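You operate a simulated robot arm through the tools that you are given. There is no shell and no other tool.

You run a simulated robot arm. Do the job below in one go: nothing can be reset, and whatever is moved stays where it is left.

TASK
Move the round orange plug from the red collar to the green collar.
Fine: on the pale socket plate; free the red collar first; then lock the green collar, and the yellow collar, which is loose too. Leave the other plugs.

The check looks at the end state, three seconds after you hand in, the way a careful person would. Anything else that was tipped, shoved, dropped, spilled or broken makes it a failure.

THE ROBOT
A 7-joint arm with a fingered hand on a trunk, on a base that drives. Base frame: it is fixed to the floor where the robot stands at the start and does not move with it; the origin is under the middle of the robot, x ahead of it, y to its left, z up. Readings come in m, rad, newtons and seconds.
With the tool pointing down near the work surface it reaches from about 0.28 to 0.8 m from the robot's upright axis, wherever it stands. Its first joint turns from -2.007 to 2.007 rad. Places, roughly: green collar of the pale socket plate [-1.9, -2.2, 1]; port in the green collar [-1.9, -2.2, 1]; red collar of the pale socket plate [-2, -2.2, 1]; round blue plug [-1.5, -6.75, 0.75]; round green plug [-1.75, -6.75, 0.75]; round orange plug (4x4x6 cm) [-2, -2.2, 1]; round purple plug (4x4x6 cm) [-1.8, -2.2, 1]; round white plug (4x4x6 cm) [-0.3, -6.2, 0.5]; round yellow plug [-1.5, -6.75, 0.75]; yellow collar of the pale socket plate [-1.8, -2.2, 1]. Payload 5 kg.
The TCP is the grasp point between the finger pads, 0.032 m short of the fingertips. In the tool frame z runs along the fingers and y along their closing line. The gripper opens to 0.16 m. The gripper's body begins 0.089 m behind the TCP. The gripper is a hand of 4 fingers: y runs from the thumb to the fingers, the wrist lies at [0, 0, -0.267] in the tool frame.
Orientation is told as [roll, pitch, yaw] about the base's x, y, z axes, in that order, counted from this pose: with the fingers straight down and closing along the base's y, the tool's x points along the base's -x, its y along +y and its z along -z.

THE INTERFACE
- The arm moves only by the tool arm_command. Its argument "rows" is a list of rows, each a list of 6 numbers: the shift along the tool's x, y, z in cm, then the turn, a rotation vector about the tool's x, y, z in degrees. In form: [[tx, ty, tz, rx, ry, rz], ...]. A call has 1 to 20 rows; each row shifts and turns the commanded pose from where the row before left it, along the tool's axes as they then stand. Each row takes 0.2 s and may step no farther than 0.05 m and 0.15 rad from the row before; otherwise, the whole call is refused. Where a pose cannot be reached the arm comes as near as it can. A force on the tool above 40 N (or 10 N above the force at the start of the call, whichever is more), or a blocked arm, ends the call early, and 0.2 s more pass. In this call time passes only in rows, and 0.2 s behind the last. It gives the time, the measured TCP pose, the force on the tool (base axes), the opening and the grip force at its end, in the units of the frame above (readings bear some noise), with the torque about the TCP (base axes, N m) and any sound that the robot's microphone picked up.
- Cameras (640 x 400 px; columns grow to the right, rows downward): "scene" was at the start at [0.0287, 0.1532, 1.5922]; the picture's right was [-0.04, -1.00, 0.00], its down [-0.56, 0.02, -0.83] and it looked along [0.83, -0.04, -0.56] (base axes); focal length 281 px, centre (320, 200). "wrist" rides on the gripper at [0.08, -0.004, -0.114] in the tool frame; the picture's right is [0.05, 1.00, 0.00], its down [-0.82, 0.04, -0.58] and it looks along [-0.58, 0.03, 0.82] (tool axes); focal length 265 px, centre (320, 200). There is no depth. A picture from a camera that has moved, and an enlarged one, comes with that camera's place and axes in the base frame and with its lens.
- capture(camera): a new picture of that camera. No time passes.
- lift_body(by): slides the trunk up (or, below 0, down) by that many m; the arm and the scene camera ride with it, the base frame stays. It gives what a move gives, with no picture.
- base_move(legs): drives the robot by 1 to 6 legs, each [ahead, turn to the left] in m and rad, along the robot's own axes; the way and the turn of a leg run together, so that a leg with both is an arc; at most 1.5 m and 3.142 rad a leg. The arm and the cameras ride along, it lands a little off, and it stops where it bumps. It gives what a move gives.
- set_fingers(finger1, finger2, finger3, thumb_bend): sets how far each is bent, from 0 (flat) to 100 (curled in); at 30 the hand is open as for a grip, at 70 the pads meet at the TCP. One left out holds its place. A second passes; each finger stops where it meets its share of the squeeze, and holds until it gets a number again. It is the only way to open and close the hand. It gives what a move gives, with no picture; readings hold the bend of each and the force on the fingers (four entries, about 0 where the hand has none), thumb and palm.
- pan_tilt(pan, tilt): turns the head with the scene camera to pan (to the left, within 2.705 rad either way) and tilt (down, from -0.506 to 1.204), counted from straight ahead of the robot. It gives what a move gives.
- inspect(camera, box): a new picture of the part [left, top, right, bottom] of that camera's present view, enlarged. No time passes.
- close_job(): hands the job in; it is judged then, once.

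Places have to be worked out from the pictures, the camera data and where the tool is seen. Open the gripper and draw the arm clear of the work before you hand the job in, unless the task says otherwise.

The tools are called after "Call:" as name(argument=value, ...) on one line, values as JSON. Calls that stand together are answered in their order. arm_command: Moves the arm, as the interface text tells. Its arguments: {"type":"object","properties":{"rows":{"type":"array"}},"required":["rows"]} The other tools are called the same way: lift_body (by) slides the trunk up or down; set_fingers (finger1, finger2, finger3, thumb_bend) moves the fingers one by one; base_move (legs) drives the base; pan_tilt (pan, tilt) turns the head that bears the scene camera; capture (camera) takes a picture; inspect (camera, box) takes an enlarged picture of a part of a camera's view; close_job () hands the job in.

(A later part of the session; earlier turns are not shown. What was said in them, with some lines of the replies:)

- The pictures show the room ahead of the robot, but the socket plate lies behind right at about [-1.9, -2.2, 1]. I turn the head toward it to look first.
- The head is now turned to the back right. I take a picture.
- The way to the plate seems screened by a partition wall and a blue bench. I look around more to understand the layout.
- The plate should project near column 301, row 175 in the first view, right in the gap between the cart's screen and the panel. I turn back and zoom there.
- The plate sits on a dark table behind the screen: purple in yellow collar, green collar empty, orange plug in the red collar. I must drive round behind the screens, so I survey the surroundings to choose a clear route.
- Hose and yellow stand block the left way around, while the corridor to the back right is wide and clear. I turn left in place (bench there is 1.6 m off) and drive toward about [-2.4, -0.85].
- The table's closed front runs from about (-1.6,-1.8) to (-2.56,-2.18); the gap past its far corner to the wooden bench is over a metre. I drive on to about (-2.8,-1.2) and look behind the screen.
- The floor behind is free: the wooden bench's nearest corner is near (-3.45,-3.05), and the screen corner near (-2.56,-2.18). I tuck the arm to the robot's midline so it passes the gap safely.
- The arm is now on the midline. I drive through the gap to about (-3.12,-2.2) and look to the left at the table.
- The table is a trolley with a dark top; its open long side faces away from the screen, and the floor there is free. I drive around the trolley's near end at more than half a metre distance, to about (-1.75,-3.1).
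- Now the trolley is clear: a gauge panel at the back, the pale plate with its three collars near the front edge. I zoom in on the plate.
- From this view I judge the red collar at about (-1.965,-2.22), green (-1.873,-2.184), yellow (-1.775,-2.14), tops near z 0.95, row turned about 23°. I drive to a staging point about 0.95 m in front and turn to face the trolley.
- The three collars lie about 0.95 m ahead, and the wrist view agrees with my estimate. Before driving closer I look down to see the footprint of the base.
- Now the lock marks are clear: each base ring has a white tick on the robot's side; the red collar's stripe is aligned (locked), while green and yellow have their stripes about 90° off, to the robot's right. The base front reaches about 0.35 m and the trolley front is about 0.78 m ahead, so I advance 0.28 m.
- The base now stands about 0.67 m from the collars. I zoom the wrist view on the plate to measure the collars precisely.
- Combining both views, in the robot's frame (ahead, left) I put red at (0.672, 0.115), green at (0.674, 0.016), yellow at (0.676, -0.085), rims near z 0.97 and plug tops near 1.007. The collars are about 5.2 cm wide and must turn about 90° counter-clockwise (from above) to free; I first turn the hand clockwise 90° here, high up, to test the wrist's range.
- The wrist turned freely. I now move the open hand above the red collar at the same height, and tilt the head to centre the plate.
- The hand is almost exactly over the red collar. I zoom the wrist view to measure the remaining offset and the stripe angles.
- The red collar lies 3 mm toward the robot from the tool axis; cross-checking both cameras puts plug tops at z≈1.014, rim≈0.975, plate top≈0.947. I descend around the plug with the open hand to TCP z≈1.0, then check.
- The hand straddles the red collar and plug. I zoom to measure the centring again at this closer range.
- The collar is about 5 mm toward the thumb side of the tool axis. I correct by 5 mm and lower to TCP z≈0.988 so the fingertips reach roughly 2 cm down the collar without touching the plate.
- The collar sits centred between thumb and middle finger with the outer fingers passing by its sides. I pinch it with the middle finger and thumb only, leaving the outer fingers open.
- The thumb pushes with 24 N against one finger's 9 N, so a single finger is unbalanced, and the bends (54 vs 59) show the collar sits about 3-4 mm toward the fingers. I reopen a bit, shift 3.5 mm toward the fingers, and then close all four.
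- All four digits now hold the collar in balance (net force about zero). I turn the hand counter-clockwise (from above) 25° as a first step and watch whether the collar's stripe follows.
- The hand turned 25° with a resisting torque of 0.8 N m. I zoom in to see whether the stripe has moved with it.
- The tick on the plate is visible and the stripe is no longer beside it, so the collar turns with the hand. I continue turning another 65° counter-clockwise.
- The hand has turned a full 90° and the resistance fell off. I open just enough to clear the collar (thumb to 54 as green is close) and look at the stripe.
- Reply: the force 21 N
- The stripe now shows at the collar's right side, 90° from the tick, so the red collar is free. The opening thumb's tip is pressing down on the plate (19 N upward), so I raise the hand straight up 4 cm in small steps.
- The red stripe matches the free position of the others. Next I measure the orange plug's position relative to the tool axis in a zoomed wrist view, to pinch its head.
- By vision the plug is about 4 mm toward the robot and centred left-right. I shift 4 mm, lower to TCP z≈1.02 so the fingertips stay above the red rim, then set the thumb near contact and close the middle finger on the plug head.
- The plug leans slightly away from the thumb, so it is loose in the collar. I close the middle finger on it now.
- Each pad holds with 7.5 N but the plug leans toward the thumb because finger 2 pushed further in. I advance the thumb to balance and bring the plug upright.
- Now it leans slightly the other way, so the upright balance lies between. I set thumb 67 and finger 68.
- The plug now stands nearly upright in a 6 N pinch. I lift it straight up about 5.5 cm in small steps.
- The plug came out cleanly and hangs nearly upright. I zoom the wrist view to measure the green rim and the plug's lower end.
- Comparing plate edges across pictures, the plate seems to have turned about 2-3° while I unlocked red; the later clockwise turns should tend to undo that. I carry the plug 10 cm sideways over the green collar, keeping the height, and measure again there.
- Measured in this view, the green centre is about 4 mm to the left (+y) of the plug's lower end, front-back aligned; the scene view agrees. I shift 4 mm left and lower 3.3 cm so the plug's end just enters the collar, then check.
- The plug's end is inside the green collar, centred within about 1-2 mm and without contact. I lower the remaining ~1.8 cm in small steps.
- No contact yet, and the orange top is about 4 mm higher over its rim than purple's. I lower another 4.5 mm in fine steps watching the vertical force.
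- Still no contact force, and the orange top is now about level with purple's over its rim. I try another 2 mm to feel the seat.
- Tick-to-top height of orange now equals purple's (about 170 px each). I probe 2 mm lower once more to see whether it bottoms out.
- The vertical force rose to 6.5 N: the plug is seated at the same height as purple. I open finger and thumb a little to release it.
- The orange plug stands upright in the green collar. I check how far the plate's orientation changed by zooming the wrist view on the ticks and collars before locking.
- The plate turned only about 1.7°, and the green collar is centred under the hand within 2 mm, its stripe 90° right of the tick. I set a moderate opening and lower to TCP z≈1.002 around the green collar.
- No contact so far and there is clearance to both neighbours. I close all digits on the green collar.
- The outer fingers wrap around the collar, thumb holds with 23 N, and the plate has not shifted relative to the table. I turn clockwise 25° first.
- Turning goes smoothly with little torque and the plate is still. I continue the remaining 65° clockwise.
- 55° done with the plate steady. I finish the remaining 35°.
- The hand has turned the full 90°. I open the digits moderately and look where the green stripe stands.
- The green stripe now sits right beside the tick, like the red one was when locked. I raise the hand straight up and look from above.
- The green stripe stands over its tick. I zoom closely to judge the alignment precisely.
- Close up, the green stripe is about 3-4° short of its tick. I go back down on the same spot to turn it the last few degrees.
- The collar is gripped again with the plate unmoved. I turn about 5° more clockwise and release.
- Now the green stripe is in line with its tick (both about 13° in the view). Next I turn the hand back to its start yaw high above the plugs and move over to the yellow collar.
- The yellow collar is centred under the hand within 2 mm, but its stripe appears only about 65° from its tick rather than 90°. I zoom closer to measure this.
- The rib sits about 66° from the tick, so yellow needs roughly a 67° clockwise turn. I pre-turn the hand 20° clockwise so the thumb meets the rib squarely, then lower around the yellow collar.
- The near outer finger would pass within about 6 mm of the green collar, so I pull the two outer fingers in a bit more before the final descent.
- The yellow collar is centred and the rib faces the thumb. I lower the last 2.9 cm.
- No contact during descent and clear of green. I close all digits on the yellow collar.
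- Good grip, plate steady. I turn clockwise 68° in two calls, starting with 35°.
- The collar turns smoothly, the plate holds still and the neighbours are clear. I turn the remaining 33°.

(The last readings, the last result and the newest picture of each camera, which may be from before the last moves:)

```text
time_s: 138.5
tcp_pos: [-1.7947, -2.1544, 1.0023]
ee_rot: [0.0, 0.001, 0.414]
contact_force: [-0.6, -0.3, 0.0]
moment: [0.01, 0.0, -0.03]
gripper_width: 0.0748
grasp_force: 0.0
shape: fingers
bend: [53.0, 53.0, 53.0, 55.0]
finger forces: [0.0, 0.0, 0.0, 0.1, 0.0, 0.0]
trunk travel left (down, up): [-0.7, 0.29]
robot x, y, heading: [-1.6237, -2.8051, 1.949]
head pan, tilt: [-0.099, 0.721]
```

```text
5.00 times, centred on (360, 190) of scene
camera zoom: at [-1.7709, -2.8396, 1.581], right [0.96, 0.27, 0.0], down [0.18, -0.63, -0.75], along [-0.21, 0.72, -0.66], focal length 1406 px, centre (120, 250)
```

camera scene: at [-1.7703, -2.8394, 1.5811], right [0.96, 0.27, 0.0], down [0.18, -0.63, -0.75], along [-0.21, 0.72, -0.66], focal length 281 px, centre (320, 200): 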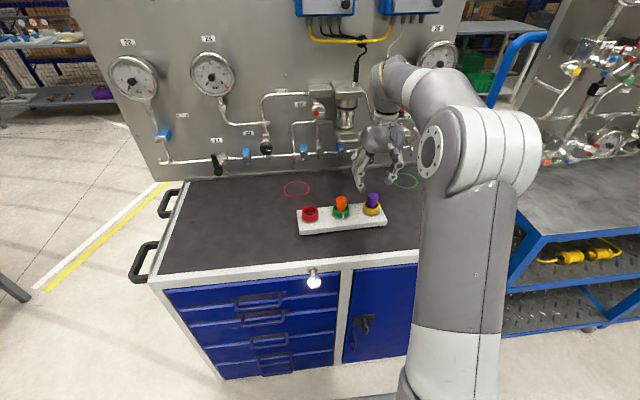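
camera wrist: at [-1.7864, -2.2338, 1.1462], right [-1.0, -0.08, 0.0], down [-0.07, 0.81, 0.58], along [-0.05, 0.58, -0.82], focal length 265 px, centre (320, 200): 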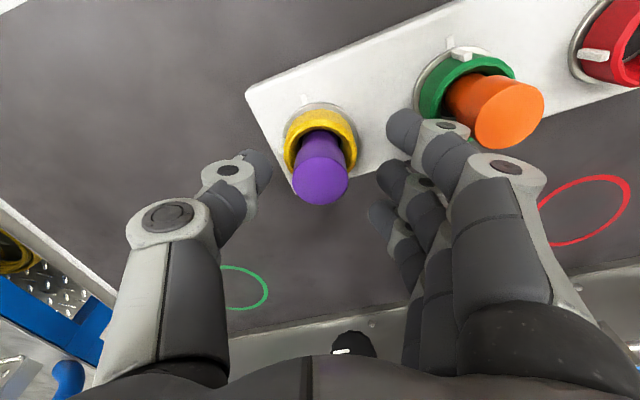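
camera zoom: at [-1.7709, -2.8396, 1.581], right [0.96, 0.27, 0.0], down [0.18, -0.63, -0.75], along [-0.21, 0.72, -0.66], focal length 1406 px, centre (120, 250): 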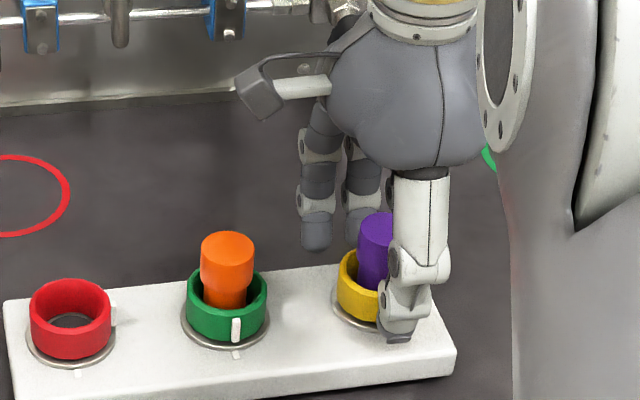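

The torque rose to 0.39 N m at the end, as if meeting the stop, and the rib is beside the tick. I raise the hand to look at it.

Call:
arm_command(rows=[[0, 0, -1, 0, 0, 0], [0, 0, -2, 0, 0, 0], [0, 0, -3, 0, 0, 0], [0, 0, -4, 0, 0, 0]])

Call:
inspect(camera="scene", box=[352, 185, 392, 220])

Call:
inspect(camera="scene", box=[325, 195, 361, 225])

Call:
inspect(camera="wrist", box=[260, 60, 380, 160])

```text
time_s: 139.5
tcp_pos: [-1.794, -2.155, 1.1002]
ee_rot: [0.001, 0.0, 0.413]
contact_force: [0.0, 0.0, -0.1]
moment: [-0.03, 0.0, 0.02]
gripper_width: 0.0751
grasp_force: 0.0
shape: fingers
bend: [53.0, 53.0, 53.0, 55.0]
finger forces: [0.0, 0.0, 0.0, 0.0, 0.0, 0.0]
trunk travel left (down, up): [-0.7, 0.29]
robot x, y, heading: [-1.6256, -2.8138, 1.942]
head pan, tilt: [-0.099, 0.721]
```

```text
11.43 times, centred on (372, 202) of scene
camera zoom: at [-1.7707, -2.84, 1.5809], right [0.96, 0.27, 0.0], down [0.18, -0.63, -0.75], along [-0.21, 0.72, -0.66], focal length 3213 px, centre (-274, 171)
```

zoom: 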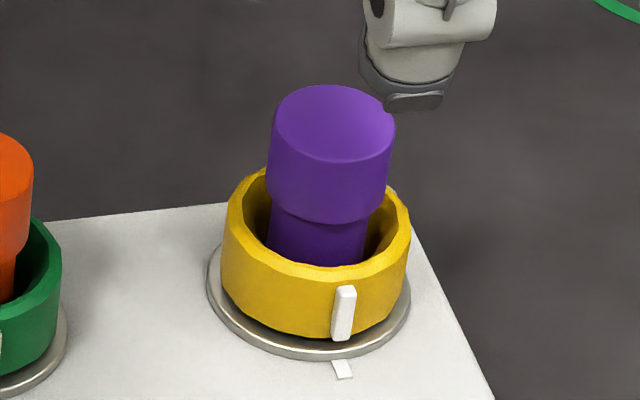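

```text
13.33 times, centred on (343, 210) of scene
camera zoom: at [-1.7707, -2.84, 1.5809], right [0.96, 0.27, 0.0], down [0.18, -0.63, -0.75], along [-0.21, 0.72, -0.66], focal length 3748 px, centre (13, 67)
```

zoom: 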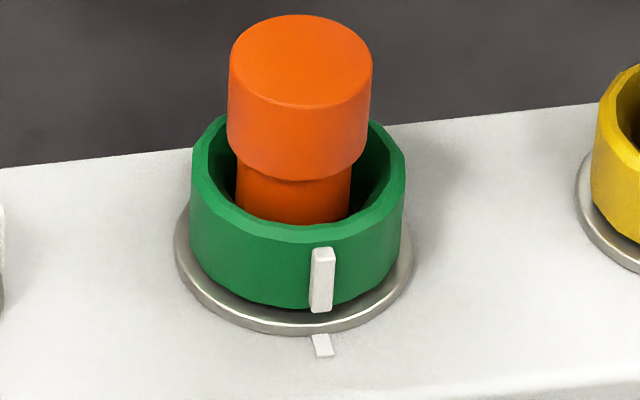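

```text
4.00 times, centred on (320, 110) of wrist
camera zoom: at [-1.8654, -2.1895, 1.2141], right [-0.45, 0.89, 0.0], down [0.73, 0.37, 0.58], along [0.52, 0.26, -0.82], focal length 1062 px, centre (320, 560)
```

zoom: 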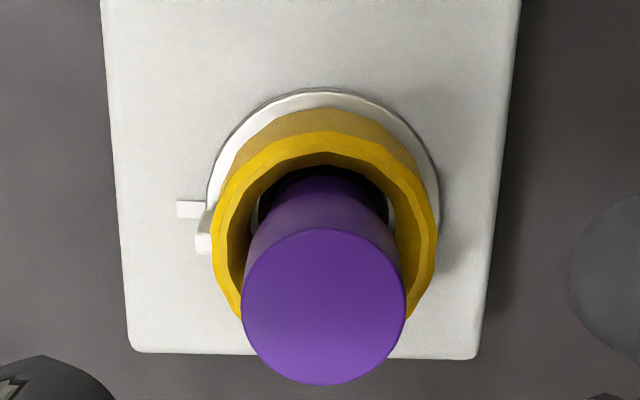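

Both stripes now stand in line with their ticks, and all plugs stand properly. I take the same zoom as before the work to compare whether the plate has shifted.

Call:
inspect(camera="scene", box=[260, 130, 400, 250])

```text
3.33 times, centred on (330, 190) of scene
camera zoom: at [-1.7707, -2.84, 1.5809], right [0.96, 0.27, 0.0], down [0.18, -0.63, -0.75], along [-0.21, 0.72, -0.66], focal length 937 px, centre (287, 233)
```

zoom: 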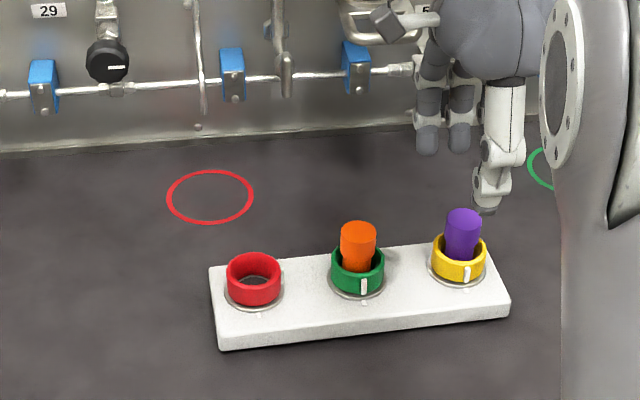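

The plate's red end has shifted only about 4 mm and the rest is in place. I raise the hand and draw it back clear of the trolley, then open it.

Call:
arm_command(rows=[[0, 0, -4, 0, 0, 0], [0, 0, -4, 0, 0, 0], [0, 0, -4, 0, 0, 0], [0, -4, 0, 0, 0, 0], [0, -4, 0, 0, 0, 0], [0, -4, 0, 0, 0, 0], [0, -4, 0, 0, 0, 0], [0, -4, 0, 0, 0, 0]])

Call:
set_fingers(finger1=30, finger2=30, finger3=30, thumb_bend=30)

Call:
capture(camera="scene")

Call:
inspect(camera="scene", box=[280, 180, 400, 240])

```text
time_s: 141.3
tcp_pos: [-1.7118, -2.3352, 1.2221]
ee_rot: [0.0, 0.001, 0.414]
contact_force: [-0.2, -0.1, 0.2]
moment: [0.01, 0.0, 0.01]
gripper_width: 0.0753
grasp_force: 0.0
shape: fingers
bend: [53.0, 53.0, 53.0, 55.0]
finger forces: [0.0, 0.1, 0.0, 0.1, 0.0, 0.1]
trunk travel left (down, up): [-0.7, 0.29]
robot x, y, heading: [-1.6213, -2.8058, 1.949]
head pan, tilt: [-0.099, 0.721]
```

```text
time_s: 142.3
tcp_pos: [-1.712, -2.3336, 1.2221]
ee_rot: [0.001, -0.001, 0.414]
contact_force: [-0.6, 0.5, -0.2]
moment: [0.0, 0.03, 0.02]
gripper_width: 0.1701
grasp_force: 0.0
shape: fingers
bend: [30.0, 30.0, 30.0, 30.0]
finger forces: [0.0, 0.0, 0.0, 0.0, 0.0, 0.0]
trunk travel left (down, up): [-0.7, 0.29]
robot x, y, heading: [-1.6232, -2.8093, 1.948]
head pan, tilt: [-0.099, 0.721]
```

```text
taken
camera scene: at [-1.7708, -2.8398, 1.581], right [0.96, 0.27, 0.0], down [0.18, -0.63, -0.75], along [-0.21, 0.72, -0.66], focal length 281 px, centre (320, 200)
```

scene: 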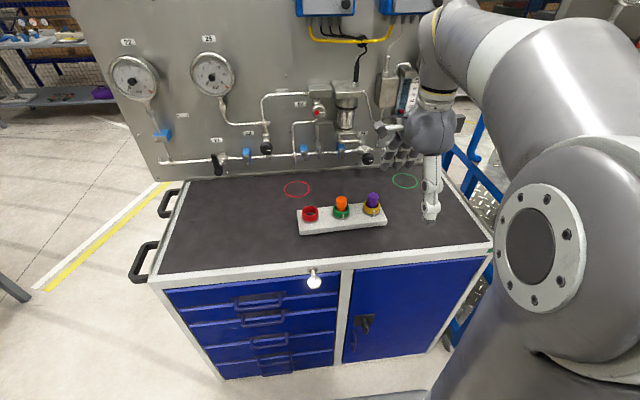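

```text
5.33 times, centred on (340, 210) of scene
camera zoom: at [-1.7708, -2.8398, 1.581], right [0.96, 0.27, 0.0], down [0.18, -0.63, -0.75], along [-0.21, 0.72, -0.66], focal length 1499 px, centre (213, 147)
```

zoom: 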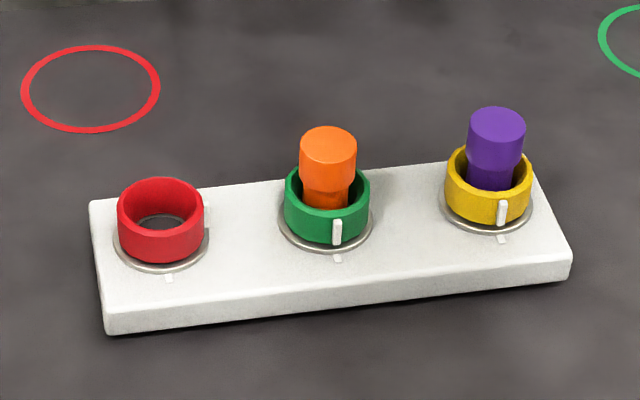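

Final view: orange plug seated upright in the green collar, green and yellow stripes on their ticks, red collar empty and free. I back the base off 0.3 m so that the arm is well clear.

Call:
base_move(legs=[[-0.3, 0.0]])

Call:
capture(camera="scene")

Call:
inspect(camera="scene", box=[250, 120, 400, 220])

```text
time_s: 144.4
tcp_pos: [-1.6012, -2.6195, 1.2212]
ee_rot: [0.0, 0.0, 0.418]
contact_force: [-0.4, -0.7, -0.7]
moment: [0.02, -0.01, -0.01]
gripper_width: 0.17
grasp_force: 0.0
shape: fingers
bend: [30.0, 30.0, 30.0, 30.0]
finger forces: [0.0, 0.0, 0.0, 0.0, 0.1, 0.0]
trunk travel left (down, up): [-0.7, 0.29]
robot x, y, heading: [-1.5104, -3.0914, 1.952]
head pan, tilt: [-0.099, 0.721]
```

```text
taken
camera scene: at [-1.6592, -3.1258, 1.581], right [0.96, 0.28, 0.0], down [0.18, -0.63, -0.75], along [-0.21, 0.72, -0.66], focal length 281 px, centre (320, 200)
```

scene: 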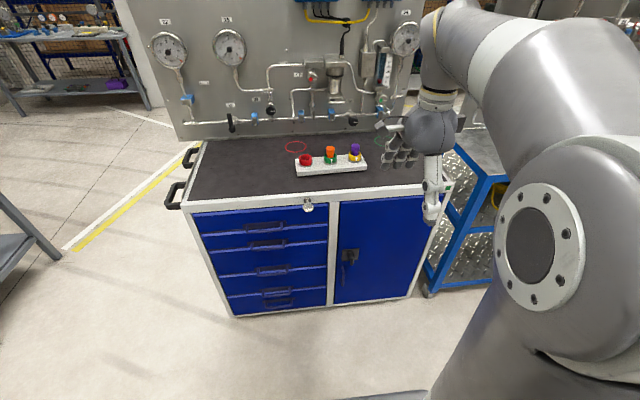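

```text
4.00 times, centred on (325, 170) of scene
camera zoom: at [-1.6592, -3.1258, 1.581], right [0.96, 0.28, 0.0], down [0.18, -0.63, -0.75], along [-0.21, 0.72, -0.66], focal length 1124 px, centre (300, 320)
```

zoom: 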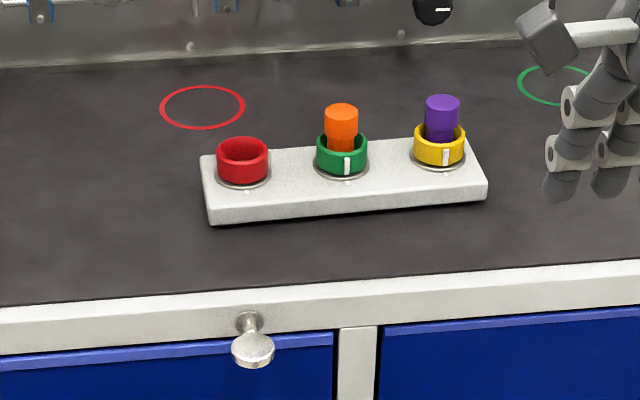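

Everything is in its place: orange in the locked green collar, yellow locked with purple, red free, the hand open and clear. I hand the job in.

Call:
close_job()

```text
The job is handed in.
```

The orange plug is now in the green collar, and I've handed the job in. I don't have the check's verdict.

- **Red collar:** turned about 90° to free it, and left empty and unlocked.
- **Orange plug:** seated upright in green, at the same height as the purple plug in its collar.
- **Green collar:** locked. Its stripe stopped 3–4° short of the tick after the first turn, so I gripped it again and brought it into line.
- **Yellow collar:** locked. It started only about 66° from its tick, so it needed a shorter turn than green. Its stripe is now on the tick, and the purple plug is still in place.

**Plate shift:** while I was freeing red, the socket plate turned about 1.5–2°. Its red end is now about 4–5 mm closer to the front of the trolley. I left it there so as not to risk disturbing the locked collars.

I didn't touch the other plugs. The hand is open, and the robot is backed 0.3 m away from the trolley.
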